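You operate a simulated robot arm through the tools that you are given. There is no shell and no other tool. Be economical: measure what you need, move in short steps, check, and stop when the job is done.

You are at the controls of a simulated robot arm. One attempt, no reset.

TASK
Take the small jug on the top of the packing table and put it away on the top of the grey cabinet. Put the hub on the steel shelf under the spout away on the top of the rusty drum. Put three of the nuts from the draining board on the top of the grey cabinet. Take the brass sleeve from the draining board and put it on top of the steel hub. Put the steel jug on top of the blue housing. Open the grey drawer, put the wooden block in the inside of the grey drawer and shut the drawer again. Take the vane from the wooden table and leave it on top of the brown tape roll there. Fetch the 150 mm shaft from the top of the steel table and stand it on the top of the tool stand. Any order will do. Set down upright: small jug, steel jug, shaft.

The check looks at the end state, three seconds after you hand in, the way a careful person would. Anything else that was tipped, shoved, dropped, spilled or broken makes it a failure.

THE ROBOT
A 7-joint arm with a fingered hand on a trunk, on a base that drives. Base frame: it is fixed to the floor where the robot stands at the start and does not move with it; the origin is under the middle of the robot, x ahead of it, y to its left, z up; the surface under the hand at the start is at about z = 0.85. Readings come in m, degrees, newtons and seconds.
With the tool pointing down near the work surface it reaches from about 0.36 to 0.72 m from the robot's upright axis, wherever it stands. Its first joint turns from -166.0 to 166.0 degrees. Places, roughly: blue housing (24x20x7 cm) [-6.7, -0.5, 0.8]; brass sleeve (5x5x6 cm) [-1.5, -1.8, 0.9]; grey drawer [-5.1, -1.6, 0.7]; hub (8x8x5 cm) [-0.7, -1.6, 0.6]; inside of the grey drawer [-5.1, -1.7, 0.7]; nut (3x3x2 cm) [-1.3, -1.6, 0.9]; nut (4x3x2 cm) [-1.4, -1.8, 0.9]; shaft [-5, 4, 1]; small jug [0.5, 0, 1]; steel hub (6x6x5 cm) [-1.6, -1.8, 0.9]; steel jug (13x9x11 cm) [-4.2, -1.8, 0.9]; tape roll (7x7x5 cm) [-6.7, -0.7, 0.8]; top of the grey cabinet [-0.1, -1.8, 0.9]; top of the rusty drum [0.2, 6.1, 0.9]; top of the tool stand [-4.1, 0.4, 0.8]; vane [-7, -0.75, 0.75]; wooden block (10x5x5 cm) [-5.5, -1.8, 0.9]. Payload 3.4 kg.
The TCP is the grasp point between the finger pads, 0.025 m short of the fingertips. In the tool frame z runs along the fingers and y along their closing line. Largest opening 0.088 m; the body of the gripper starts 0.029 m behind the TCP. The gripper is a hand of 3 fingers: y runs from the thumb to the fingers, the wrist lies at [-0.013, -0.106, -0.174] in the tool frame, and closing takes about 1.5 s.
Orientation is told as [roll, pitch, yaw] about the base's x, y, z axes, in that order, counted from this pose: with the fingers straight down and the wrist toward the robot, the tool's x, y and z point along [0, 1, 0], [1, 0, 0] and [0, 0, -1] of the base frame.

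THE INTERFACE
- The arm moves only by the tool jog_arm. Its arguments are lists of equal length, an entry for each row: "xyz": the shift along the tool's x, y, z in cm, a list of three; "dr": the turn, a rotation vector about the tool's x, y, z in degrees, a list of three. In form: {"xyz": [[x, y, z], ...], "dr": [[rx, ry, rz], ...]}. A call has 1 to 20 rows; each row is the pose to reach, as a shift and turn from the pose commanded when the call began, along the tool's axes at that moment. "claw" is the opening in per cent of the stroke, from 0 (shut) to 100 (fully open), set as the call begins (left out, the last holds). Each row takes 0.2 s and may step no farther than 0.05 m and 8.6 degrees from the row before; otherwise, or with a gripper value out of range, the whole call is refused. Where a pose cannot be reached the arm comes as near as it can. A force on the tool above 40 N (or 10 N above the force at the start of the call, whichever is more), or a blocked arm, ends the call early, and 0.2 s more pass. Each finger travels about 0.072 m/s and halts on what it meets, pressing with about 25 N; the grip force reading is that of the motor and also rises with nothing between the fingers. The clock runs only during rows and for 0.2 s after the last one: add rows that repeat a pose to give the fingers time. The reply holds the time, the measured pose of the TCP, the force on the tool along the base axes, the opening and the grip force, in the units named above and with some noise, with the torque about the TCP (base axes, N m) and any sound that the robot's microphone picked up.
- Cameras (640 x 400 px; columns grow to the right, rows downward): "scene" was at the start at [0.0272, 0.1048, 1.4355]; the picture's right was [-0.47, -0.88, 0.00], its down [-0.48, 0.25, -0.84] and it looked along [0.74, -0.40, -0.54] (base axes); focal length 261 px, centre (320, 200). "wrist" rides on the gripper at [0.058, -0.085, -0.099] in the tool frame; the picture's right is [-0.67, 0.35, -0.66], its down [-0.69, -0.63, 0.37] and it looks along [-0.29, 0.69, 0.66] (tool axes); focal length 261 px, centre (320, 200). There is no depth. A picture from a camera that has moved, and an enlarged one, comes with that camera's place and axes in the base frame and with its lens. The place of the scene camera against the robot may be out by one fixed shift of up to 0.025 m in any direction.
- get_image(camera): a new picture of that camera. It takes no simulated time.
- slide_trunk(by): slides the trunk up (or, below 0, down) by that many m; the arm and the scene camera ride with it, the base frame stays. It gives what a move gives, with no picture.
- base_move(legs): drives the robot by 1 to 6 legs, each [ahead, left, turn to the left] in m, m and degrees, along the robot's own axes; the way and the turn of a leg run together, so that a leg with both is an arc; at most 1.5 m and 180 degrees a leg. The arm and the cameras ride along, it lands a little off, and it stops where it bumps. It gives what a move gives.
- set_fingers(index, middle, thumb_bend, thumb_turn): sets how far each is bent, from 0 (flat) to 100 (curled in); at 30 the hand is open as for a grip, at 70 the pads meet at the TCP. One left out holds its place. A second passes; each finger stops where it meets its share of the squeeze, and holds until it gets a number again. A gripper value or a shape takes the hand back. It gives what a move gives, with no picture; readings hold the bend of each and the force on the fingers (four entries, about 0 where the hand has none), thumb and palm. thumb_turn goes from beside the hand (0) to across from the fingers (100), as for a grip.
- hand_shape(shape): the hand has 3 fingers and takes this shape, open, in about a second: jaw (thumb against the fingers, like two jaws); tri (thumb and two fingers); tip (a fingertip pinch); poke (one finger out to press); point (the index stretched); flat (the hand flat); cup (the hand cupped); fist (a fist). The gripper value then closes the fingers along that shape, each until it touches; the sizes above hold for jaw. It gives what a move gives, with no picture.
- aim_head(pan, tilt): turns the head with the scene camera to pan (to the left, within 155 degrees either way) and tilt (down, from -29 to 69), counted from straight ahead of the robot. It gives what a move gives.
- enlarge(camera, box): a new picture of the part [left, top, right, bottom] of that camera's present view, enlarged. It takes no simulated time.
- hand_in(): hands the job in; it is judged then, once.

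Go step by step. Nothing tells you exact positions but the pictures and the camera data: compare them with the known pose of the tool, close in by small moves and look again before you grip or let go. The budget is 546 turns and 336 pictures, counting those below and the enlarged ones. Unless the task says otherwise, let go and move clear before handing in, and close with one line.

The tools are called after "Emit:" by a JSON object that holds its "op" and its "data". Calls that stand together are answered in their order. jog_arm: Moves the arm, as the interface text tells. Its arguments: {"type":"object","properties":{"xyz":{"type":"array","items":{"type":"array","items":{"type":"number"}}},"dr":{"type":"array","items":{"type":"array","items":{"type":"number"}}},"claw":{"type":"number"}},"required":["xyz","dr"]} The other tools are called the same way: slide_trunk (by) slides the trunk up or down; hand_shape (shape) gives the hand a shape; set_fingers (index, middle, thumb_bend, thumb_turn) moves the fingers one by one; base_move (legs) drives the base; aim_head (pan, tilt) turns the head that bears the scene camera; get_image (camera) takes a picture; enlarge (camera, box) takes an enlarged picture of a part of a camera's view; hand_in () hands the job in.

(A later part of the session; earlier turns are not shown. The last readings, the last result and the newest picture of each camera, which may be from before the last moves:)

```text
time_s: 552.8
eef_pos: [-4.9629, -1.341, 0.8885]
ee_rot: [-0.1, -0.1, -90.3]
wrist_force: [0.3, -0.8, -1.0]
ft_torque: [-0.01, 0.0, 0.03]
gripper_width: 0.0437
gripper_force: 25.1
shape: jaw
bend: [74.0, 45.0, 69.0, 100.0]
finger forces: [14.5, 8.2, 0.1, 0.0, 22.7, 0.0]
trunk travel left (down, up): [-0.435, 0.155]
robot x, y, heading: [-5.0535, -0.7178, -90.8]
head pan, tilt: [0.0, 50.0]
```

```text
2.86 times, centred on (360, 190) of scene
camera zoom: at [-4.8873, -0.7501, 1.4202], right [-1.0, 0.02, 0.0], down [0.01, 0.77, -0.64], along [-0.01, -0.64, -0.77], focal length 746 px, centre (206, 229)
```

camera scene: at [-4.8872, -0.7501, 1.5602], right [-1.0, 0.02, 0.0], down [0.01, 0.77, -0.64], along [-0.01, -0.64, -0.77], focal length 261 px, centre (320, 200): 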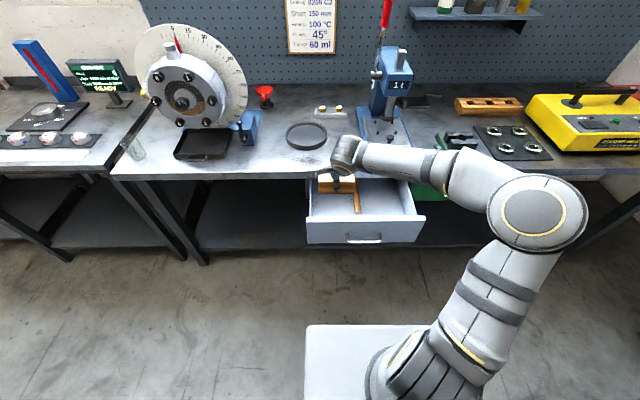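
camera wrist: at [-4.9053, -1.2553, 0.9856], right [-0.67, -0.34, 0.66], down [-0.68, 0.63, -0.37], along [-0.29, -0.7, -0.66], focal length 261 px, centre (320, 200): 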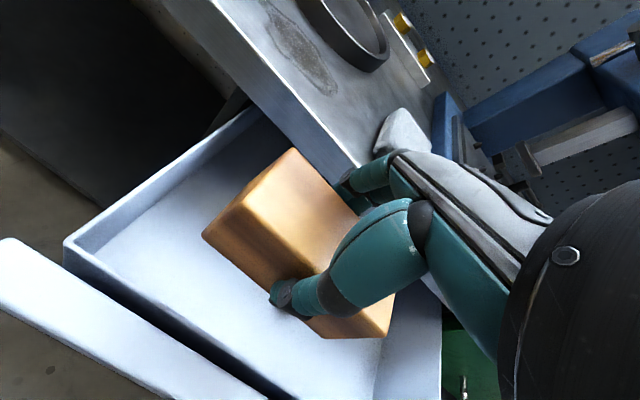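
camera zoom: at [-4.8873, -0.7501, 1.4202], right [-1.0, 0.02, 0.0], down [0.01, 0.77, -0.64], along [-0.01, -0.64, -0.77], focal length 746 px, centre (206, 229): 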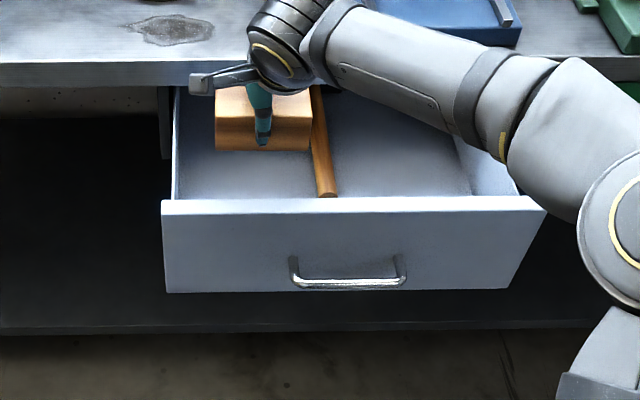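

There is room; the hammer handle is close on the right, so I shift 2 cm left and go down with the trunk, then gently by arm.

Emit:
{"op": "jog_arm", "data": {"xyz": [[1, 0, 0], [2, 0, 0], [2, 0, 0]], "dr": [[0, 0, 0], [0, 0, 0], [0, 0, 0]]}}

Emit:
{"op": "slide_trunk", "data": {"by": -0.1}}

Emit:
{"op": "get_image", "data": {"camera": "wrist"}}

```text
time_s: 553.6
eef_pos: [-4.944, -1.3412, 0.888]
ee_rot: [-0.1, -0.1, -90.3]
wrist_force: [0.8, -0.4, -1.6]
ft_torque: [0.03, 0.02, -0.01]
gripper_width: 0.0438
gripper_force: 25.4
shape: jaw
bend: [74.0, 45.0, 69.0, 100.0]
finger forces: [14.6, 8.2, 0.1, 0.0, 22.8, 0.1]
trunk travel left (down, up): [-0.435, 0.155]
robot x, y, heading: [-5.0554, -0.7193, -91.1]
head pan, tilt: [0.0, 50.0]
```

```text
time_s: 555.0
eef_pos: [-4.944, -1.3401, 0.7865]
ee_rot: [-0.1, -0.2, -90.1]
wrist_force: [0.0, 0.4, -0.9]
ft_torque: [-0.01, -0.02, -0.02]
gripper_width: 0.044
gripper_force: 25.2
shape: jaw
bend: [74.0, 45.0, 69.0, 100.0]
finger forces: [14.6, 8.2, 0.1, 0.0, 22.8, 0.0]
trunk travel left (down, up): [-0.335, 0.255]
robot x, y, heading: [-5.0538, -0.7192, -91.1]
head pan, tilt: [0.0, 50.0]
```

```text
91 pictures are left
camera wrist: at [-4.8862, -1.2552, 0.8851], right [-0.67, -0.34, 0.66], down [-0.68, 0.63, -0.37], along [-0.29, -0.7, -0.66], focal length 261 px, centre (320, 200)
```

wrist: 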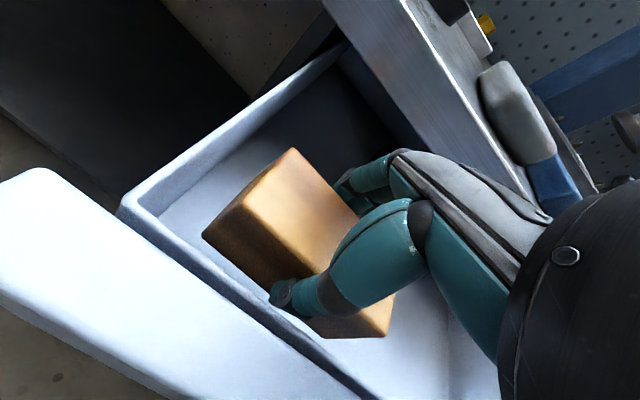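

No contact anywhere. I lower the last centimetres by arm with force watch.

Emit:
{"op": "jog_arm", "data": {"xyz": [[0, 0, 0.8], [0, 0, 1.6], [0, 0, 2.4], [0, 0, 2.4]], "dr": [[0, 0, 0], [0, 0, 0], [0, 0, 0], [0, 0, 0]]}}

Emit:
{"op": "jog_arm", "data": {"xyz": [[0, 0, 0.5], [0, 0, 1], [0, 0, 1]], "dr": [[0, 0, 0], [0, 0, 0], [0, 0, 0]]}}

Emit:
{"op": "get_image", "data": {"camera": "wrist"}}

```text
time_s: 556.0
eef_pos: [-4.944, -1.3385, 0.7641]
ee_rot: [-0.1, -0.2, -90.4]
wrist_force: [0.1, -0.4, -2.3]
ft_torque: [-0.01, 0.0, 0.01]
gripper_width: 0.0436
gripper_force: 24.7
shape: jaw
bend: [74.0, 45.0, 69.0, 100.0]
finger forces: [14.5, 8.3, 0.0, 0.1, 23.2, 0.2]
trunk travel left (down, up): [-0.335, 0.255]
robot x, y, heading: [-5.0516, -0.7234, -90.8]
head pan, tilt: [0.0, 50.0]
```

```text
time_s: 556.8
eef_pos: [-4.9453, -1.3411, 0.7528]
ee_rot: [-0.2, -0.2, -90.2]
wrist_force: [0.1, -1.4, -1.1]
ft_torque: [0.04, 0.0, 0.02]
gripper_width: 0.0436
gripper_force: 24.8
shape: jaw
bend: [74.0, 45.0, 69.0, 100.0]
finger forces: [14.7, 8.3, 0.0, 0.0, 24.0, 0.0]
trunk travel left (down, up): [-0.335, 0.255]
robot x, y, heading: [-5.0517, -0.719, -90.7]
head pan, tilt: [0.0, 50.0]
```

```text
90 pictures are left
camera wrist: at [-4.8863, -1.255, 0.8509], right [-0.67, -0.34, 0.66], down [-0.68, 0.63, -0.37], along [-0.29, -0.7, -0.66], focal length 261 px, centre (320, 200)
```

wrist: 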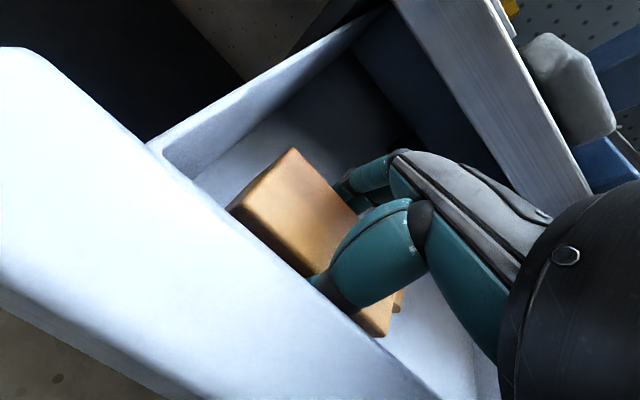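

The block is well inside. I lower a little more to the floor.

Emit:
{"op": "jog_arm", "data": {"xyz": [[0, 0.2, 0.4], [0, 0.4, 0.8], [0, 0.4, 0.8]], "dr": [[0, 0, 0], [0, 0, 0], [0, 0, 0]]}}

Emit:
{"op": "jog_arm", "data": {"xyz": [[0, 0, 0.3], [0, 0, 0.6], [0, 0, 0.6]], "dr": [[0, 0, 0], [0, 0, 0], [0, 0, 0]]}}

Emit:
{"op": "jog_arm", "data": {"xyz": [[0, 0, 0.3], [0, 0, 0.6], [0, 0, 0.6]], "dr": [[0, 0, 0], [0, 0, 0], [0, 0, 0]]}}

```text
time_s: 557.5
eef_pos: [-4.9446, -1.3437, 0.7455]
ee_rot: [-0.1, -0.2, -90.3]
wrist_force: [-1.0, 0.7, -1.0]
ft_torque: [-0.01, 0.03, 0.02]
gripper_width: 0.0436
gripper_force: 25.4
shape: jaw
bend: [74.0, 45.0, 69.0, 100.0]
finger forces: [14.7, 8.2, 0.0, 0.0, 22.9, 0.0]
trunk travel left (down, up): [-0.335, 0.255]
robot x, y, heading: [-5.0511, -0.7209, -90.8]
head pan, tilt: [0.0, 50.0]
```

```text
time_s: 558.4
eef_pos: [-4.9437, -1.3452, 0.7399]
ee_rot: [-0.1, -0.2, -90.3]
wrist_force: [0.6, 0.6, 1.5]
ft_torque: [0.15, 0.04, -0.01]
gripper_width: 0.0436
gripper_force: 25.0
shape: jaw
bend: [74.0, 45.0, 69.0, 100.0]
finger forces: [14.7, 8.1, 0.0, 0.1, 22.9, 0.1]
trunk travel left (down, up): [-0.335, 0.255]
robot x, y, heading: [-5.0567, -0.7185, -90.9]
head pan, tilt: [0.0, 50.0]
```

```text
time_s: 559.1
eef_pos: [-4.9426, -1.3458, 0.7415]
ee_rot: [0.1, -1.0, -90.2]
wrist_force: [-1.5, -1.5, 21.2]
ft_torque: [1.68, 0.16, 0.15]
gripper_width: 0.0437
gripper_force: 24.3
shape: jaw
bend: [74.0, 45.0, 69.0, 100.0]
finger forces: [14.7, 8.2, 0.0, 0.0, 22.9, 0.0]
trunk travel left (down, up): [-0.335, 0.255]
robot x, y, heading: [-5.0517, -0.7185, -90.8]
head pan, tilt: [0.0, 50.0]
stopped in row 3: the force on the tool passed its limit at 42 N (the readings are from after the stop); the commanded pose is now the measured one
```

Something other than the block touched (the wrist on the drawer's front panel, by the torque). I ease up and look at how far the block is from the floor.

Emit:
{"op": "jog_arm", "data": {"xyz": [[0, 0, -0.3], [0, 0, -0.5], [0, 0, -0.5]], "dr": [[0, 0, 0], [0, 0, 0], [0, 0, 0]]}}

Emit:
{"op": "get_image", "data": {"camera": "wrist"}}

Emit:
{"op": "enlarge", "data": {"camera": "scene", "box": [280, 120, 440, 260]}}

```text
time_s: 559.9
eef_pos: [-4.942, -1.3449, 0.7416]
ee_rot: [0.0, -0.4, -90.1]
wrist_force: [-0.9, -0.7, -1.5]
ft_torque: [0.04, 0.0, -0.02]
gripper_width: 0.0438
gripper_force: 25.2
shape: jaw
bend: [74.0, 45.0, 69.0, 100.0]
finger forces: [14.7, 8.2, 0.0, 0.0, 22.9, 0.0]
trunk travel left (down, up): [-0.335, 0.255]
robot x, y, heading: [-5.0549, -0.7194, -90.8]
head pan, tilt: [0.0, 50.0]
```

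```text
89 pictures are left
camera wrist: at [-4.8847, -1.2591, 0.839], right [-0.67, -0.34, 0.66], down [-0.68, 0.63, -0.37], along [-0.29, -0.7, -0.65], focal length 261 px, centre (320, 200)
```

wrist: 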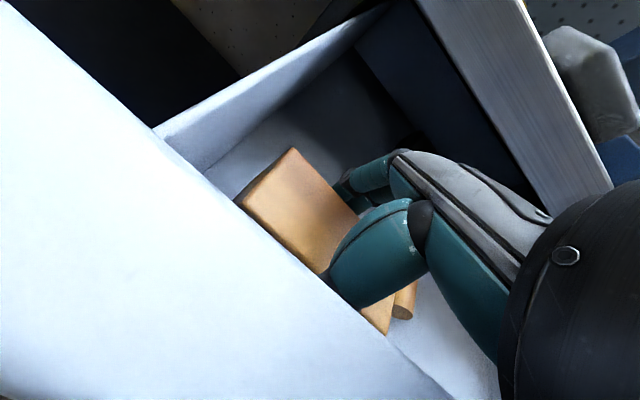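

```text
2.86 times, centred on (360, 190) of scene
camera zoom: at [-4.8872, -0.7501, 1.32], right [-1.0, 0.01, 0.0], down [0.01, 0.77, -0.64], along [-0.01, -0.64, -0.77], focal length 746 px, centre (206, 229)
```

zoom: 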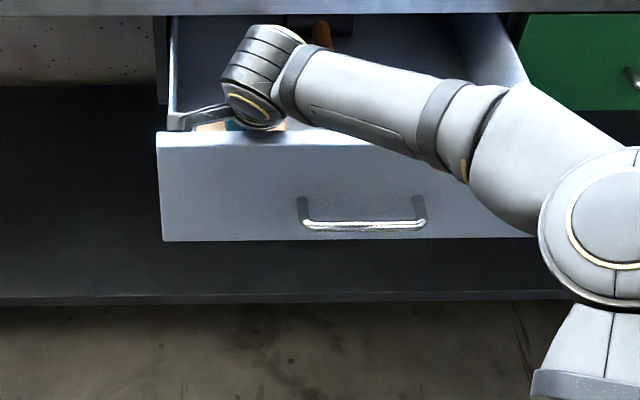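

The block hangs only about a centimetre above the drawer floor; the camera bracket limits going lower. I let it down by opening the fingers slowly.

Emit:
{"op": "jog_arm", "data": {"xyz": [[0, 0, 0.3], [0, 0, 0.3]], "dr": [[0, 0, 0], [0, 0, 0]]}}

Emit:
{"op": "set_fingers", "data": {"index": 62, "middle": 38, "thumb_bend": 62}}

Emit:
{"op": "get_image", "data": {"camera": "wrist"}}

```text
time_s: 560.5
eef_pos: [-4.943, -1.3451, 0.7414]
ee_rot: [0.0, -0.7, -90.2]
wrist_force: [-0.4, -0.9, 7.8]
ft_torque: [0.7, 0.09, 0.01]
gripper_width: 0.0438
gripper_force: 24.9
shape: jaw
bend: [74.0, 45.0, 69.0, 100.0]
finger forces: [14.7, 8.2, 0.0, 0.0, 23.0, 0.1]
trunk travel left (down, up): [-0.335, 0.255]
robot x, y, heading: [-5.0521, -0.7212, -90.8]
head pan, tilt: [0.0, 50.0]
```

```text
time_s: 561.5
eef_pos: [-4.9426, -1.3445, 0.7413]
ee_rot: [0.1, -0.6, -90.2]
wrist_force: [1.7, -1.0, 11.5]
ft_torque: [1.05, 0.24, -0.06]
gripper_width: 0.0433
gripper_force: 11.4
shape: fingers
bend: [47.0, 38.0, 53.0, 100.0]
finger forces: [12.0, 0.1, 0.0, 0.0, 12.0, 0.0]
trunk travel left (down, up): [-0.335, 0.255]
robot x, y, heading: [-5.0557, -0.7198, -91.2]
head pan, tilt: [0.0, 50.0]
```

```text
87 pictures are left
camera wrist: at [-4.885, -1.2589, 0.8376], right [-0.67, -0.34, 0.66], down [-0.68, 0.63, -0.37], along [-0.29, -0.7, -0.65], focal length 261 px, centre (320, 200)
```

wrist: 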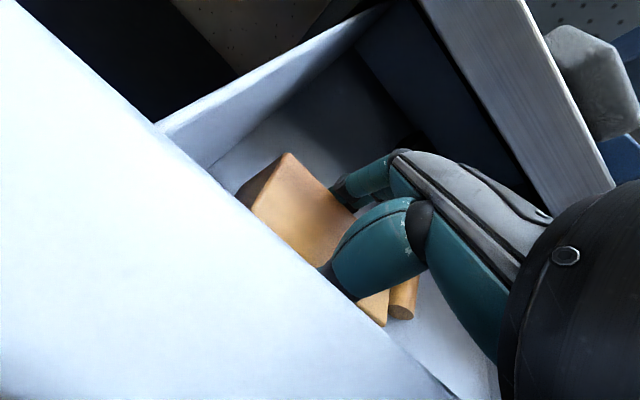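

Index and thumb still hold it; I open them further.

Emit:
{"op": "set_fingers", "data": {"index": 38, "middle": 36, "thumb_bend": 46}}

Emit:
{"op": "get_image", "data": {"camera": "wrist"}}

```text
time_s: 562.5
eef_pos: [-4.9429, -1.3457, 0.7401]
ee_rot: [0.1, -0.7, -90.2]
wrist_force: [1.5, -1.5, 13.8]
ft_torque: [1.1, 0.28, -0.1]
gripper_width: 0.0586
gripper_force: 0.1
shape: fingers
bend: [38.0, 36.0, 46.0, 100.0]
finger forces: [0.0, 0.0, 0.0, 0.0, 0.1, 0.1]
trunk travel left (down, up): [-0.335, 0.255]
robot x, y, heading: [-5.0521, -0.7163, -91.3]
head pan, tilt: [0.0, 50.0]
```

```text
86 pictures are left
camera wrist: at [-4.885, -1.2588, 0.8375], right [-0.67, -0.34, 0.66], down [-0.68, 0.63, -0.37], along [-0.29, -0.7, -0.65], focal length 261 px, centre (320, 200)
```

wrist: 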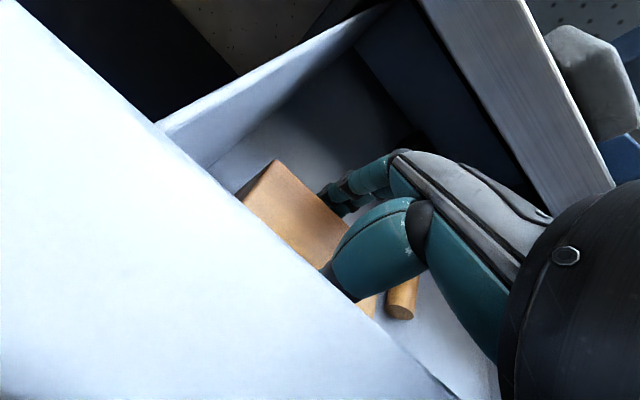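

Released. I rise straight up out of the drawer and look.

Emit:
{"op": "jog_arm", "data": {"xyz": [[0, 0, -1], [0, 0, -3], [0, 0, -6], [0, 0, -10], [0, 0, -14], [0, 0, -17]], "dr": [[0, 0, 0], [0, 0, 0], [0, 0, 0], [0, 0, 0], [0, 0, 0], [0, 0, 0]]}}

Emit:
{"op": "base_move", "data": {"legs": [[-0.25, 0, 0]]}}

Emit:
{"op": "enlarge", "data": {"camera": "scene", "box": [280, 80, 440, 220]}}

```text
time_s: 563.9
eef_pos: [-4.9444, -1.3415, 0.9118]
ee_rot: [0.1, -0.6, -90.3]
wrist_force: [-0.7, 0.1, 0.9]
ft_torque: [-0.03, 0.0, 0.04]
gripper_width: 0.0585
gripper_force: 0.2
shape: fingers
bend: [38.0, 36.0, 46.0, 100.0]
finger forces: [0.1, 0.0, 0.1, 0.0, 0.0, 0.0]
trunk travel left (down, up): [-0.335, 0.255]
robot x, y, heading: [-5.0542, -0.7194, -91.0]
head pan, tilt: [0.0, 50.0]
```

```text
time_s: 565.7
eef_pos: [-4.9391, -1.0929, 0.9117]
ee_rot: [0.0, -0.6, -90.1]
wrist_force: [1.0, 0.0, 0.7]
ft_torque: [-0.02, -0.01, -0.03]
gripper_width: 0.0586
gripper_force: 0.0
shape: fingers
bend: [38.0, 36.0, 46.0, 100.0]
finger forces: [0.1, 0.0, 0.0, 0.0, 0.0, 0.1]
trunk travel left (down, up): [-0.335, 0.255]
robot x, y, heading: [-5.0469, -0.4732, -90.8]
head pan, tilt: [0.0, 50.0]
```

```text
2.86 times, centred on (360, 150) of scene
camera zoom: at [-4.8836, -0.5019, 1.3202], right [-1.0, 0.01, 0.0], down [0.01, 0.77, -0.64], along [-0.01, -0.64, -0.77], focal length 746 px, centre (206, 343)
```

zoom: 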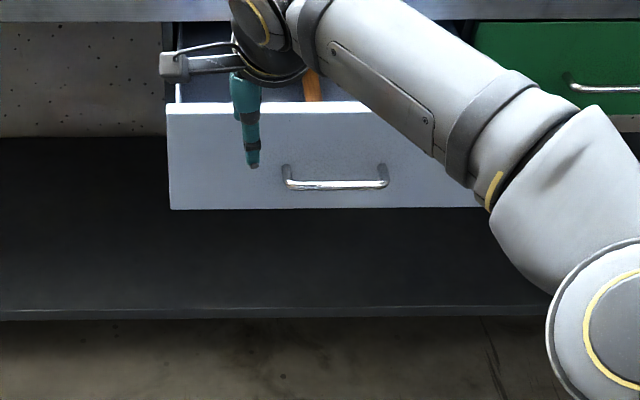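

I'll close it the same way: grip the bar with the forward-pointing hand and push. I shift sideways, open the hand and tilt it forward.

Emit:
{"op": "jog_arm", "data": {"xyz": [[-4, -2, 0], [-8, -4, 0], [-11.5, -6, 0], [-11.5, -8, 0]], "dr": [[0, 0, 0], [0, 0, 0], [0, 0, 0], [0, 0, 0]], "claw": 100}}

Emit:
{"op": "jog_arm", "data": {"xyz": [[0, 0, 0], [0, 0, 0], [0, 0, 0], [0, 0, 0], [0, 0, 0], [0, 0, 0], [0, 0, 0], [0, 0, 0], [0, 0, 0], [0, 0, 0], [0, 0, 0], [0, 0, 0]], "dr": [[-8, 0, 0], [-16, 0, 0], [-24, 0, 0], [-32, 0, 0], [-40, 0, 0], [-48, 0, 0], [-56, 0, 0], [-64, 0, 0], [-72, 0, 0], [-80, 0, 0], [-88, 0, 0], [-90, 0, 0]]}}

Emit:
{"op": "slide_trunk", "data": {"by": -0.12}}

Emit:
{"op": "get_image", "data": {"camera": "wrist"}}

```text
time_s: 566.7
eef_pos: [-5.0524, -1.0138, 0.9085]
ee_rot: [0.1, -0.6, -90.2]
wrist_force: [0.3, 0.9, -0.6]
ft_torque: [-0.03, -0.01, -0.03]
gripper_width: 0.0878
gripper_force: 0.0
shape: jaw
bend: [30.0, 30.0, 30.0, 98.0]
finger forces: [0.0, 0.1, 0.1, 0.0, 0.0, 0.0]
trunk travel left (down, up): [-0.335, 0.255]
robot x, y, heading: [-5.0513, -0.4726, -90.6]
head pan, tilt: [0.0, 50.0]
```

```text
time_s: 569.3
eef_pos: [-5.0544, -1.014, 0.9089]
ee_rot: [176.8, -89.3, 93.1]
wrist_force: [-0.3, 0.2, 0.2]
ft_torque: [-0.03, -0.02, 0.01]
gripper_width: 0.0877
gripper_force: 0.0
shape: jaw
bend: [30.0, 30.0, 30.0, 98.0]
finger forces: [0.0, 0.0, 0.0, 0.0, 0.0, 0.1]
out of reach, approached as far as the arm can: row 4
trunk travel left (down, up): [-0.335, 0.255]
robot x, y, heading: [-5.0517, -0.4739, -90.9]
head pan, tilt: [0.0, 50.0]
```

```text
time_s: 570.8
eef_pos: [-5.0553, -1.0141, 0.7897]
ee_rot: [175.5, -89.4, 94.5]
wrist_force: [0.4, -0.4, -0.3]
ft_torque: [0.01, -0.03, -0.01]
gripper_width: 0.0878
gripper_force: 0.0
shape: jaw
bend: [30.0, 30.0, 30.0, 98.0]
finger forces: [0.1, 0.0, 0.1, 0.1, 0.0, 0.1]
trunk travel left (down, up): [-0.215, 0.375]
robot x, y, heading: [-5.0509, -0.4689, -90.9]
head pan, tilt: [0.0, 50.0]
```

```text
84 pictures are left
camera wrist: at [-4.9968, -0.9148, 0.7017], right [-0.67, 0.66, 0.34], down [-0.69, -0.37, -0.63], along [-0.29, -0.65, 0.7], focal length 261 px, centre (320, 200)
```

wrist: 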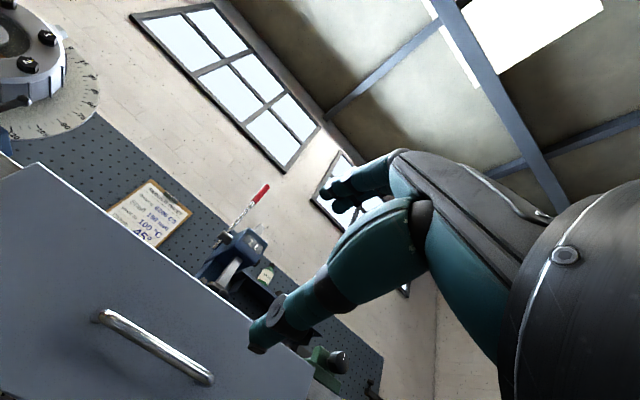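

I lower 6 cm, drive forward 14 cm, and advance the last bit onto the bar.

Emit:
{"op": "jog_arm", "data": {"xyz": [[-0.2, -3, 0], [-0.5, -6.1, 0], [-0.5, -6.1, 0]], "dr": [[0, 0, 0], [0, 0, 0], [0, 0, 0]]}}

Emit:
{"op": "base_move", "data": {"legs": [[0.14, 0, 0.5]]}}

Emit:
{"op": "get_image", "data": {"camera": "wrist"}}

```text
time_s: 571.6
eef_pos: [-5.0599, -1.0119, 0.7275]
ee_rot: [176.5, -89.4, 93.5]
wrist_force: [-0.1, -0.7, -0.2]
ft_torque: [0.01, 0.0, 0.02]
gripper_width: 0.0879
gripper_force: 0.1
shape: jaw
bend: [30.0, 30.0, 30.0, 98.0]
finger forces: [0.0, 0.0, 0.0, 0.0, 0.0, 0.0]
trunk travel left (down, up): [-0.215, 0.375]
robot x, y, heading: [-5.0485, -0.4699, -91.0]
head pan, tilt: [0.0, 50.0]
```

```text
time_s: 573.0
eef_pos: [-5.0601, -1.1569, 0.7283]
ee_rot: [175.8, -89.4, 94.4]
wrist_force: [-0.7, -0.2, -0.3]
ft_torque: [0.0, 0.0, 0.02]
gripper_width: 0.0879
gripper_force: 0.1
shape: jaw
bend: [30.0, 30.0, 30.0, 98.0]
finger forces: [0.0, 0.0, 0.1, 0.0, 0.0, 0.0]
trunk travel left (down, up): [-0.215, 0.375]
robot x, y, heading: [-5.0525, -0.615, -90.6]
head pan, tilt: [0.0, 50.0]
```

```text
83 pictures are left
camera wrist: at [-5.0017, -1.0576, 0.6415], right [-0.67, 0.66, 0.34], down [-0.68, -0.37, -0.63], along [-0.28, -0.65, 0.7], focal length 261 px, centre (320, 200)
```

wrist: 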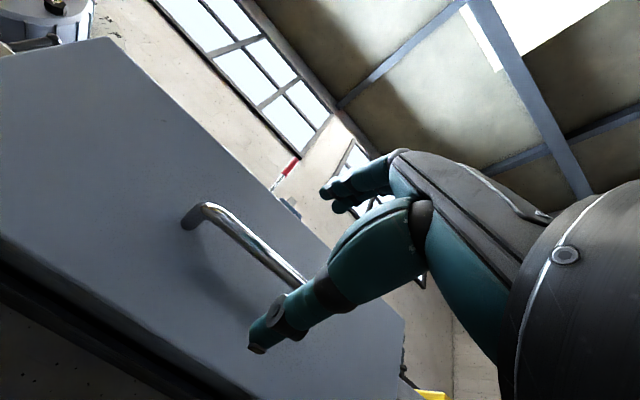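

Same picture as at opening: the bar is ~5 cm ahead. I advance, grip it and push with the base.

Emit:
{"op": "jog_arm", "data": {"xyz": [[0, -0.1, 1.5], [0, -0.1, 3], [0, -0.1, 4.8], [0, -0.1, 4.8]], "dr": [[0, 0, 0], [0, 0, 0], [0, 0, 0], [0, 0, 0]]}}

Emit:
{"op": "jog_arm", "data": {"xyz": [[0, 0, 0], [0, 0, 0], [0, 0, 0], [0, 0, 0], [0, 0, 0], [0, 0, 0], [0, 0, 0], [0, 0, 0]], "dr": [[0, 0, 0], [0, 0, 0], [0, 0, 0], [0, 0, 0], [0, 0, 0], [0, 0, 0], [0, 0, 0], [0, 0, 0]], "claw": 0}}

Emit:
{"op": "base_move", "data": {"legs": [[0.18, 0, 0]]}}

Emit:
{"op": "get_image", "data": {"camera": "scene"}}

```text
time_s: 574.0
eef_pos: [-5.0604, -1.2055, 0.7274]
ee_rot: [176.0, -89.3, 94.0]
wrist_force: [-0.1, 0.3, -0.3]
ft_torque: [-0.04, 0.05, 0.02]
gripper_width: 0.0876
gripper_force: 0.0
shape: jaw
bend: [30.0, 30.0, 30.0, 98.0]
finger forces: [0.1, 0.0, 0.0, 0.0, 0.0, 0.0]
trunk travel left (down, up): [-0.215, 0.375]
robot x, y, heading: [-5.0513, -0.614, -90.5]
head pan, tilt: [0.0, 50.0]
```

```text
time_s: 575.8
eef_pos: [-5.0602, -1.2059, 0.727]
ee_rot: [175.4, -89.4, 94.8]
wrist_force: [-0.5, -0.7, -1.3]
ft_torque: [0.02, 0.0, -0.02]
gripper_width: 0.0063
gripper_force: 25.3
shape: jaw
bend: [74.0, 56.0, 59.0, 100.0]
finger forces: [12.4, 6.6, 0.0, 0.0, 22.5, 0.1]
trunk travel left (down, up): [-0.215, 0.375]
robot x, y, heading: [-5.0517, -0.6143, -90.3]
head pan, tilt: [0.0, 50.0]
```

```text
time_s: 577.2
eef_pos: [-5.0608, -1.3825, 0.7266]
ee_rot: [177.8, -89.5, 92.3]
wrist_force: [5.2, 0.2, -1.4]
ft_torque: [0.03, 0.05, 0.1]
gripper_width: 0.0058
gripper_force: 25.0
shape: jaw
bend: [74.0, 57.0, 59.0, 100.0]
finger forces: [13.0, 6.7, 0.0, 0.1, 22.6, 0.0]
trunk travel left (down, up): [-0.215, 0.375]
robot x, y, heading: [-5.0564, -0.793, -90.4]
head pan, tilt: [0.0, 50.0]
```

```text
82 pictures are left
camera scene: at [-4.8863, -0.8238, 1.2001], right [-1.0, 0.01, 0.0], down [0.01, 0.77, -0.64], along [-0.01, -0.64, -0.77], focal length 261 px, centre (320, 200)
```

scene: 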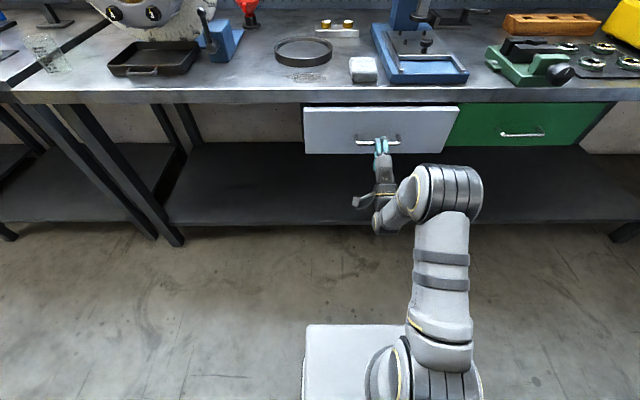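

The drawer is nearly shut, about 2.5 cm left. I push the rest with the arm.

Emit:
{"op": "jog_arm", "data": {"xyz": [[0, 0, 0.8], [0, 0, 1.6], [0, 0, 2.4], [0, 0, 3.2], [0, 0, 3.6], [0, 0, 3.6]], "dr": [[0, 0, 0], [0, 0, 0], [0, 0, 0], [0, 0, 0], [0, 0, 0], [0, 0, 0]]}}

Emit:
{"op": "enlarge", "data": {"camera": "scene", "box": [290, 80, 470, 180]}}

```text
time_s: 578.6
eef_pos: [-5.06, -1.4176, 0.7272]
ee_rot: [176.2, -89.3, 94.0]
wrist_force: [4.6, 4.2, -2.9]
ft_torque: [0.01, 0.01, 0.09]
gripper_width: 0.0061
gripper_force: 25.1
shape: jaw
bend: [74.0, 57.0, 59.0, 100.0]
finger forces: [11.6, 5.8, 0.1, 0.0, 22.0, 0.0]
trunk travel left (down, up): [-0.215, 0.375]
robot x, y, heading: [-5.0528, -0.7954, -90.5]
head pan, tilt: [0.0, 50.0]
```

```text
3.56 times, centred on (380, 130) of scene
camera zoom: at [-4.8864, -0.8236, 1.2001], right [-1.0, 0.01, 0.0], down [0.01, 0.77, -0.64], along [-0.01, -0.64, -0.77], focal length 928 px, centre (107, 449)
```

zoom: 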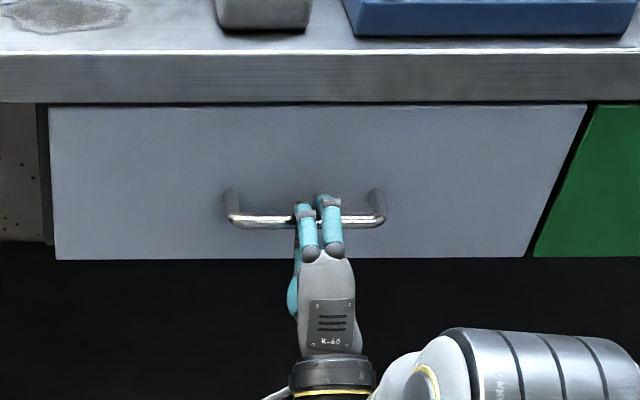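

It looks flush with the green drawer; I press a little more to be sure.

Emit:
{"op": "jog_arm", "data": {"xyz": [[0, 0, 0.4], [0, 0, 0.8], [0, 0, 0.8]], "dr": [[0, 0, 0], [0, 0, 0], [0, 0, 0]]}}

```text
time_s: 579.5
eef_pos: [-5.0611, -1.4272, 0.7259]
ee_rot: [174.3, -89.5, 95.8]
wrist_force: [2.0, 3.1, -13.0]
ft_torque: [0.05, 0.0, 0.03]
gripper_width: 0.0045
gripper_force: 25.5
shape: jaw
bend: [75.0, 74.0, 62.0, 100.0]
finger forces: [1.8, 0.0, 0.0, 0.0, 21.7, 0.0]
trunk travel left (down, up): [-0.215, 0.375]
robot x, y, heading: [-5.0528, -0.7959, -90.6]
head pan, tilt: [0.0, 50.0]
```

The fingers slid on the bar, so the drawer is at its stop. I open and withdraw.

Emit:
{"op": "jog_arm", "data": {"xyz": [[0, 0, 0], [0, 0, 0], [0, 0, 0], [0, 0, 0], [0, 0, 0], [0, 0, 0], [0, 0, 0]], "dr": [[0, 0, 0], [0, 0, 0], [0, 0, 0], [0, 0, 0], [0, 0, 0], [0, 0, 0], [0, 0, 0]], "claw": 100}}

Emit:
{"op": "base_move", "data": {"legs": [[-0.35, 0, 0]]}}

Emit:
{"op": "enlarge", "data": {"camera": "scene", "box": [280, 40, 480, 160]}}

```text
time_s: 581.0
eef_pos: [-5.0616, -1.4239, 0.7268]
ee_rot: [175.0, -89.5, 95.2]
wrist_force: [0.7, 0.8, -0.7]
ft_torque: [-0.02, 0.0, 0.01]
gripper_width: 0.0875
gripper_force: 0.0
shape: jaw
bend: [30.0, 30.0, 30.0, 98.0]
finger forces: [0.0, 0.0, 0.1, 0.1, 0.0, 0.0]
trunk travel left (down, up): [-0.215, 0.375]
robot x, y, heading: [-5.0538, -0.795, -90.6]
head pan, tilt: [0.0, 50.0]
```

```text
time_s: 583.3
eef_pos: [-5.0603, -1.0826, 0.727]
ee_rot: [175.1, -89.3, 94.9]
wrist_force: [-0.5, 0.2, 0.6]
ft_torque: [0.01, 0.03, 0.02]
gripper_width: 0.0874
gripper_force: 0.0
shape: jaw
bend: [30.0, 30.0, 30.0, 98.0]
finger forces: [0.0, 0.1, 0.1, 0.0, 0.0, 0.0]
trunk travel left (down, up): [-0.215, 0.375]
robot x, y, heading: [-5.047, -0.4477, -90.6]
head pan, tilt: [0.0, 50.0]
```

```text
3.20 times, centred on (380, 100) of scene
camera zoom: at [-4.8832, -0.4804, 1.2002], right [-1.0, 0.01, 0.0], down [0.01, 0.77, -0.64], along [-0.01, -0.64, -0.77], focal length 836 px, centre (128, 520)
```

zoom: 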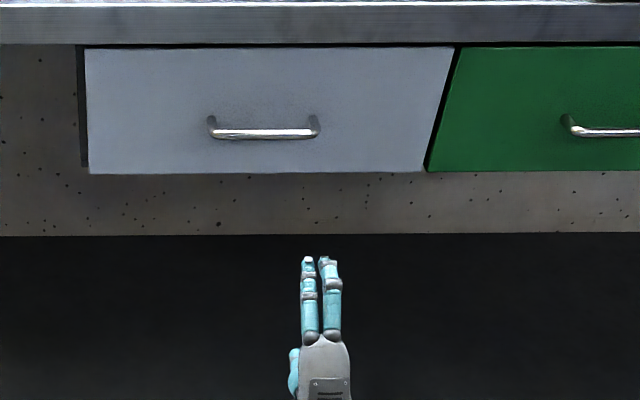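

The drawer is shut, flush with its neighbour. Last job: the shaft. I bring the hand back down-pointing, raise the trunk, and look north.

Emit:
{"op": "jog_arm", "data": {"xyz": [[0, 0, 0], [0, 0, 0], [0, 0, 0], [0, 0, 0], [0, 0, 0], [0, 0, 0], [0, 0, 0], [0, 0, 0], [0, 0, 0], [0, 0, 0], [0, 0, 0], [0, 0, 0]], "dr": [[8, 0, 0], [16, 0, 0], [24, 0, 0], [32, 0, 0], [40, 0, 0], [48, 0, 0], [56, 0, 0], [64, 0, 0], [72, 0, 0], [80, 0, 0], [88, 0, 0], [90, 0, 0]]}}

Emit:
{"op": "slide_trunk", "data": {"by": 0.3}}

Emit:
{"op": "aim_head", "data": {"pan": -140, "tilt": 18}}

Emit:
{"op": "get_image", "data": {"camera": "scene"}}

Emit:
{"op": "aim_head", "data": {"pan": 150, "tilt": 18}}

Emit:
{"op": "get_image", "data": {"camera": "scene"}}

```text
time_s: 585.9
eef_pos: [-5.0609, -1.0831, 0.7272]
ee_rot: [-0.1, -0.4, -90.0]
wrist_force: [0.0, -0.2, -0.6]
ft_torque: [0.01, 0.0, -0.02]
gripper_width: 0.088
gripper_force: 0.1
shape: jaw
bend: [30.0, 30.0, 30.0, 98.0]
finger forces: [0.1, 0.0, 0.0, 0.1, 0.1, 0.1]
trunk travel left (down, up): [-0.215, 0.375]
robot x, y, heading: [-5.0509, -0.4508, -90.8]
head pan, tilt: [0.0, 50.0]
```

```text
time_s: 588.9
eef_pos: [-5.0611, -1.0828, 1.0267]
ee_rot: [0.1, -0.6, -90.1]
wrist_force: [0.2, 1.0, -0.3]
ft_torque: [-0.01, -0.01, 0.0]
gripper_width: 0.0877
gripper_force: 0.1
shape: jaw
bend: [30.0, 30.0, 30.0, 98.0]
finger forces: [0.0, 0.0, 0.1, 0.1, 0.0, 0.1]
trunk travel left (down, up): [-0.515, 0.075]
robot x, y, heading: [-5.0511, -0.4475, -90.7]
head pan, tilt: [0.0, 50.0]
```

```text
time_s: 591.1
eef_pos: [-5.0597, -1.0829, 1.0268]
ee_rot: [0.0, -0.7, -90.0]
wrist_force: [-0.3, 0.8, 1.1]
ft_torque: [0.02, 0.01, -0.02]
gripper_width: 0.0875
gripper_force: 0.0
shape: jaw
bend: [30.0, 30.0, 30.0, 98.0]
finger forces: [0.0, 0.1, 0.0, 0.1, 0.0, 0.1]
trunk travel left (down, up): [-0.515, 0.075]
robot x, y, heading: [-5.0506, -0.4541, -90.6]
head pan, tilt: [-140.0, 18.0]
```

```text
79 pictures are left
camera scene: at [-4.9414, -0.3312, 1.549], right [0.77, 0.63, 0.0], down [0.2, -0.24, -0.95], along [-0.6, 0.74, -0.31], focal length 261 px, centre (320, 200)
```

scene: 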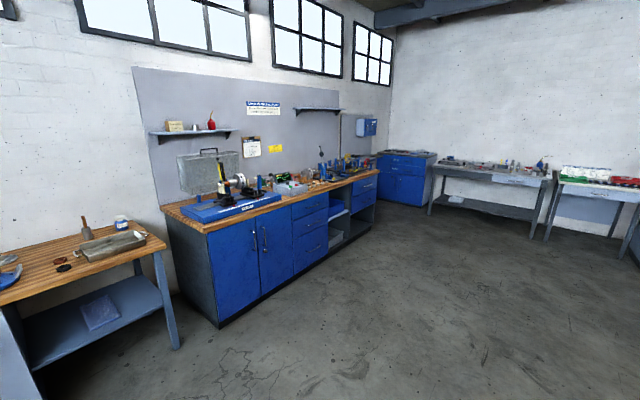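

```text
time_s: 595.1
eef_pos: [-5.0603, -1.0824, 1.0273]
ee_rot: [0.1, -0.5, -90.0]
wrist_force: [0.3, -0.4, 0.0]
ft_torque: [-0.02, 0.04, -0.02]
gripper_width: 0.0878
gripper_force: 0.2
shape: jaw
bend: [30.0, 30.0, 30.0, 98.0]
finger forces: [0.0, 0.0, 0.0, 0.1, 0.0, 0.0]
trunk travel left (down, up): [-0.515, 0.075]
robot x, y, heading: [-5.0502, -0.4526, -90.7]
head pan, tilt: [150.0, 18.0]
```

```text
78 pictures are left
camera scene: at [-4.8346, -0.3232, 1.549], right [0.86, -0.51, 0.0], down [-0.16, -0.27, -0.95], along [0.49, 0.82, -0.31], focal length 261 px, centre (320, 200)
```

scene: 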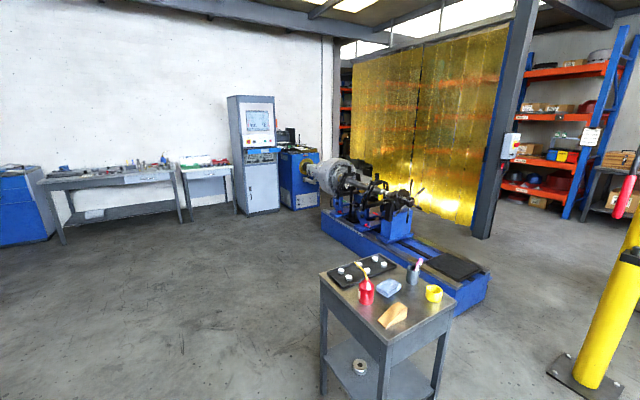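

The tool stand (a trolley with items on top) and the long steel table on the north wall are visible. I turn and drive north toward the steel table.

Emit:
{"op": "base_move", "data": {"legs": [[0, 0, 178], [1.4, 0.05, 0], [1.4, 0, 0], [0.45, 0, 0]]}}

Emit:
{"op": "aim_head", "data": {"pan": 0, "tilt": 30}}

Emit:
{"op": "get_image", "data": {"camera": "scene"}}

```text
time_s: 618.2
eef_pos: [-5.1068, 3.4076, 1.0277]
ee_rot: [0.1, -0.5, 91.0]
wrist_force: [0.3, 0.2, -0.9]
ft_torque: [-0.01, 0.0, 0.0]
gripper_width: 0.0878
gripper_force: 0.1
shape: jaw
bend: [30.0, 30.0, 30.0, 98.0]
finger forces: [0.0, 0.1, 0.0, 0.0, 0.0, 0.0]
trunk travel left (down, up): [-0.515, 0.075]
robot x, y, heading: [-5.1023, 2.7748, 90.6]
head pan, tilt: [150.0, 18.0]
```

```text
time_s: 620.6
eef_pos: [-5.1069, 3.4096, 1.0266]
ee_rot: [0.0, -0.6, 91.1]
wrist_force: [-0.6, -0.5, -0.1]
ft_torque: [0.02, -0.02, 0.02]
gripper_width: 0.0876
gripper_force: 0.0
shape: jaw
bend: [30.0, 30.0, 30.0, 98.0]
finger forces: [0.0, 0.0, 0.0, 0.0, 0.1, 0.0]
trunk travel left (down, up): [-0.515, 0.075]
robot x, y, heading: [-5.104, 2.7754, 90.3]
head pan, tilt: [0.0, 30.0]
```

```text
77 pictures are left
camera scene: at [-5.2547, 2.794, 1.5297], right [1.0, 0.01, 0.0], down [0.0, -0.5, -0.87], along [-0.01, 0.87, -0.5], focal length 261 px, centre (320, 200)
```

scene: 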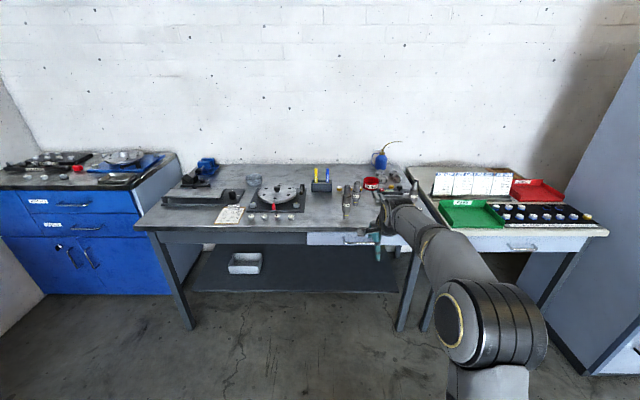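

Emit:
{"op": "enlarge", "data": {"camera": "scene", "box": [300, 150, 430, 240]}}

```text
4.44 times, centred on (365, 195) of scene
camera zoom: at [-5.2547, 2.794, 1.5297], right [1.0, 0.01, 0.0], down [0.0, -0.5, -0.87], along [-0.01, 0.87, -0.5], focal length 1161 px, centre (120, 222)
```

zoom: 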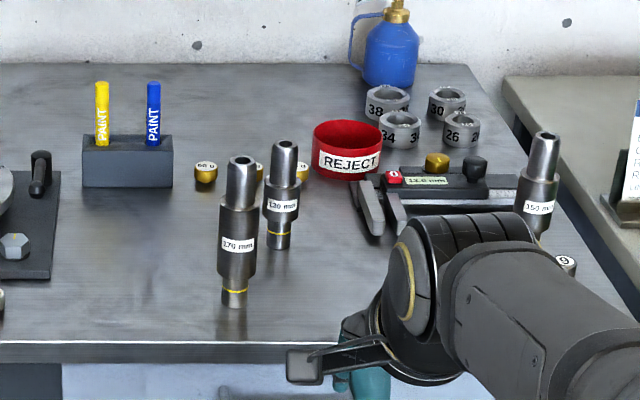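

Three stepped shafts stand there with labels; the right one seems to read 150 mm. I zoom to verify.

Emit:
{"op": "enlarge", "data": {"camera": "scene", "box": [345, 170, 435, 220]}}

```text
7.11 times, centred on (390, 195) of scene
camera zoom: at [-5.2547, 2.794, 1.5297], right [1.0, 0.01, 0.0], down [0.0, -0.5, -0.87], along [-0.01, 0.87, -0.5], focal length 1857 px, centre (-178, 236)
```

zoom: 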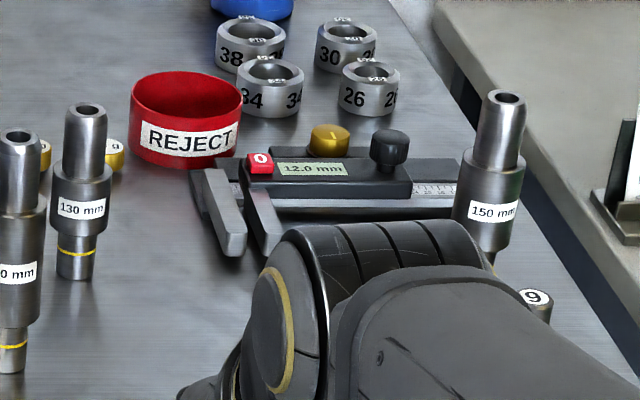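

Yes: the 150 mm shaft is at the right, about (-4.84,3.84), top near z≈1.01. I raise the hand and drive closer.

Emit:
{"op": "jog_arm", "data": {"xyz": [[0, -3, -3], [0, -6, -6], [0, -9, -9], [0, -12, -12]], "dr": [[0, 0, 0], [0, 0, 0], [0, 0, 0], [0, 0, 0]]}}

Emit:
{"op": "base_move", "data": {"legs": [[0, -0.25, 0], [0.42, 0, 0]]}}

Emit:
{"op": "get_image", "data": {"camera": "wrist"}}

Emit:
{"op": "enlarge", "data": {"camera": "scene", "box": [280, 100, 480, 260]}}

```text
time_s: 621.6
eef_pos: [-5.1051, 3.2869, 1.147]
ee_rot: [0.2, -0.5, 91.1]
wrist_force: [-0.8, 0.1, -0.3]
ft_torque: [0.01, -0.01, -0.02]
gripper_width: 0.0877
gripper_force: 0.1
shape: jaw
bend: [30.0, 30.0, 30.0, 98.0]
finger forces: [0.1, 0.0, 0.0, 0.1, 0.0, 0.1]
trunk travel left (down, up): [-0.515, 0.075]
robot x, y, heading: [-5.1039, 2.7751, 90.3]
head pan, tilt: [0.0, 30.0]
```

```text
time_s: 625.6
eef_pos: [-4.8676, 3.7141, 1.1469]
ee_rot: [0.1, -0.6, 91.8]
wrist_force: [0.6, -0.5, 0.9]
ft_torque: [0.03, 0.03, -0.01]
gripper_width: 0.0877
gripper_force: 0.0
shape: jaw
bend: [30.0, 30.0, 30.0, 98.0]
finger forces: [0.0, 0.0, 0.0, 0.1, 0.0, 0.0]
trunk travel left (down, up): [-0.515, 0.075]
robot x, y, heading: [-4.8594, 3.2003, 90.9]
head pan, tilt: [0.0, 30.0]
```

```text
74 pictures are left
camera wrist: at [-4.9235, 3.6266, 1.2438], right [0.66, 0.36, 0.66], down [0.7, -0.6, -0.37], along [0.26, 0.71, -0.65], focal length 261 px, centre (320, 200)
```

wrist: 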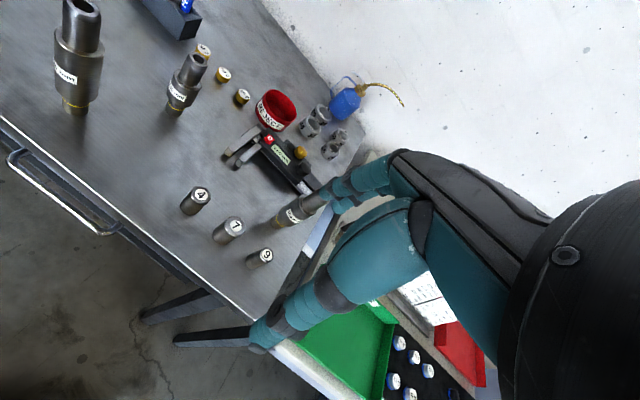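

```text
2.50 times, centred on (380, 180) of scene
camera zoom: at [-5.0125, 3.2181, 1.5297], right [1.0, 0.02, 0.0], down [0.01, -0.5, -0.87], along [-0.02, 0.87, -0.5], focal length 653 px, centre (170, 250)
```

zoom: 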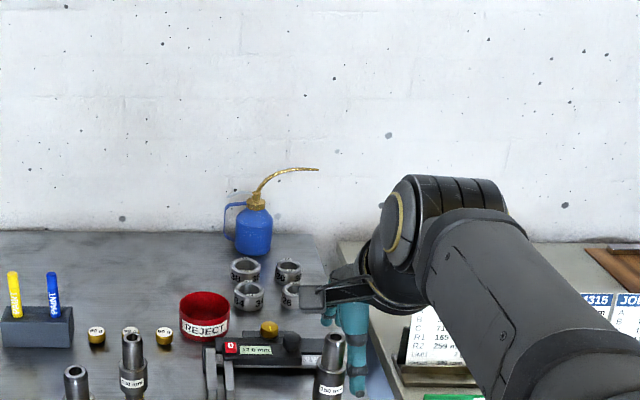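

The shaft is ~(-4.825,3.88). I move part of the way at safe height and measure again.

Emit:
{"op": "jog_arm", "data": {"xyz": [[-2, 3, 0], [-3.9, 6, 0], [-3.9, 9, 0], [-3.9, 9, 0]], "dr": [[0, 0, 0], [0, 0, 0], [0, 0, 0], [0, 0, 0]]}}

Emit:
{"op": "get_image", "data": {"camera": "wrist"}}

```text
time_s: 626.6
eef_pos: [-4.831, 3.8065, 1.1488]
ee_rot: [-0.1, -0.6, 91.9]
wrist_force: [-0.1, 0.7, 0.1]
ft_torque: [-0.01, 0.0, 0.0]
gripper_width: 0.0879
gripper_force: 0.0
shape: jaw
bend: [30.0, 30.0, 30.0, 98.0]
finger forces: [0.1, 0.0, 0.0, 0.0, 0.1, 0.0]
trunk travel left (down, up): [-0.515, 0.075]
robot x, y, heading: [-4.8638, 3.1999, 91.1]
head pan, tilt: [0.0, 30.0]
```

```text
72 pictures are left
camera wrist: at [-4.8862, 3.7199, 1.2458], right [0.66, 0.36, 0.66], down [0.7, -0.6, -0.37], along [0.26, 0.71, -0.65], focal length 261 px, centre (320, 200)
```

wrist: 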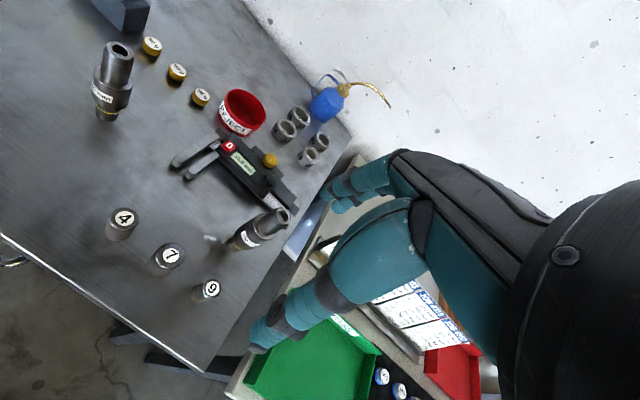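

Two views give: shaft at (-4.812,3.94), top z≈0.982, table z≈0.832. I drive 10 cm ahead, then position over it.

Emit:
{"op": "base_move", "data": {"legs": [[0.1, 0, -1]]}}

Emit:
{"op": "get_image", "data": {"camera": "wrist"}}

```text
time_s: 627.8
eef_pos: [-4.8249, 3.9069, 1.1472]
ee_rot: [0.0, -0.4, 91.1]
wrist_force: [-0.1, 1.0, -0.1]
ft_torque: [-0.04, 0.0, 0.02]
gripper_width: 0.0877
gripper_force: 0.0
shape: jaw
bend: [30.0, 30.0, 30.0, 98.0]
finger forces: [0.0, 0.0, 0.1, 0.1, 0.0, 0.0]
trunk travel left (down, up): [-0.515, 0.075]
robot x, y, heading: [-4.8637, 3.3011, 90.5]
head pan, tilt: [0.0, 30.0]
```

```text
71 pictures are left
camera wrist: at [-4.8808, 3.82, 1.2454], right [0.66, 0.35, 0.66], down [0.7, -0.61, -0.37], along [0.27, 0.71, -0.65], focal length 261 px, centre (320, 200)
```

wrist: 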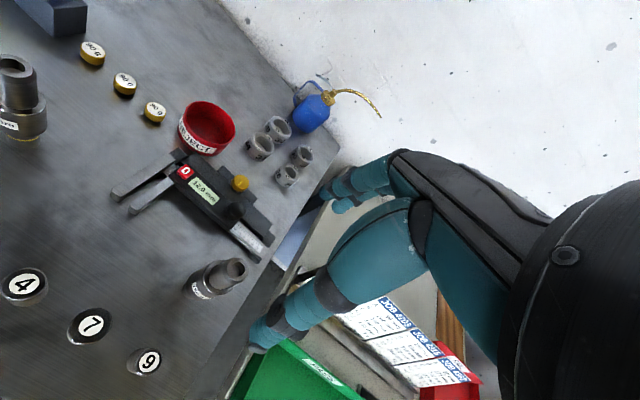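

Consistent: (-4.814,3.941). I move over it and lower to just above, check, and continue.

Emit:
{"op": "jog_arm", "data": {"xyz": [[-0.4, 1.7, 0], [-0.7, 3.4, 0], [-0.7, 3.4, 4], [-0.7, 3.4, 8], [-0.7, 3.4, 12], [-0.7, 3.4, 12]], "dr": [[0, 0, 0], [0, 0, 0], [0, 0, 0], [0, 0, 0], [0, 0, 0], [0, 0, 0]]}}

Emit:
{"op": "get_image", "data": {"camera": "wrist"}}

```text
time_s: 629.1
eef_pos: [-4.8202, 3.9432, 1.031]
ee_rot: [0.1, -0.6, 91.0]
wrist_force: [-1.0, -0.1, 1.4]
ft_torque: [-0.01, 0.01, 0.01]
gripper_width: 0.088
gripper_force: 0.0
shape: jaw
bend: [30.0, 30.0, 30.0, 98.0]
finger forces: [0.0, 0.0, 0.0, 0.0, 0.1, 0.1]
trunk travel left (down, up): [-0.515, 0.075]
robot x, y, heading: [-4.8615, 3.2983, 90.2]
head pan, tilt: [0.0, 30.0]
```

```text
70 pictures are left
camera wrist: at [-4.877, 3.8564, 1.1289], right [0.66, 0.35, 0.66], down [0.7, -0.61, -0.37], along [0.27, 0.71, -0.65], focal length 261 px, centre (320, 200)
```

wrist: 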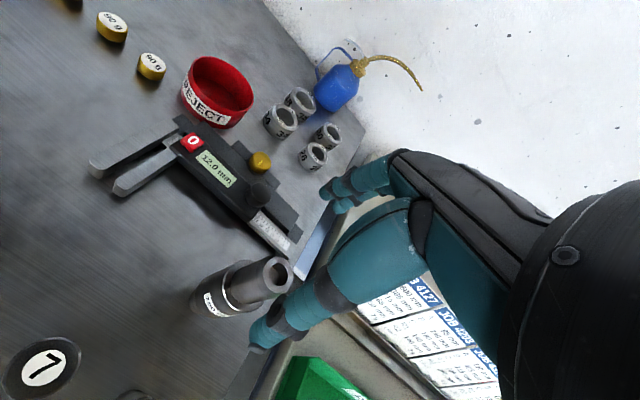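

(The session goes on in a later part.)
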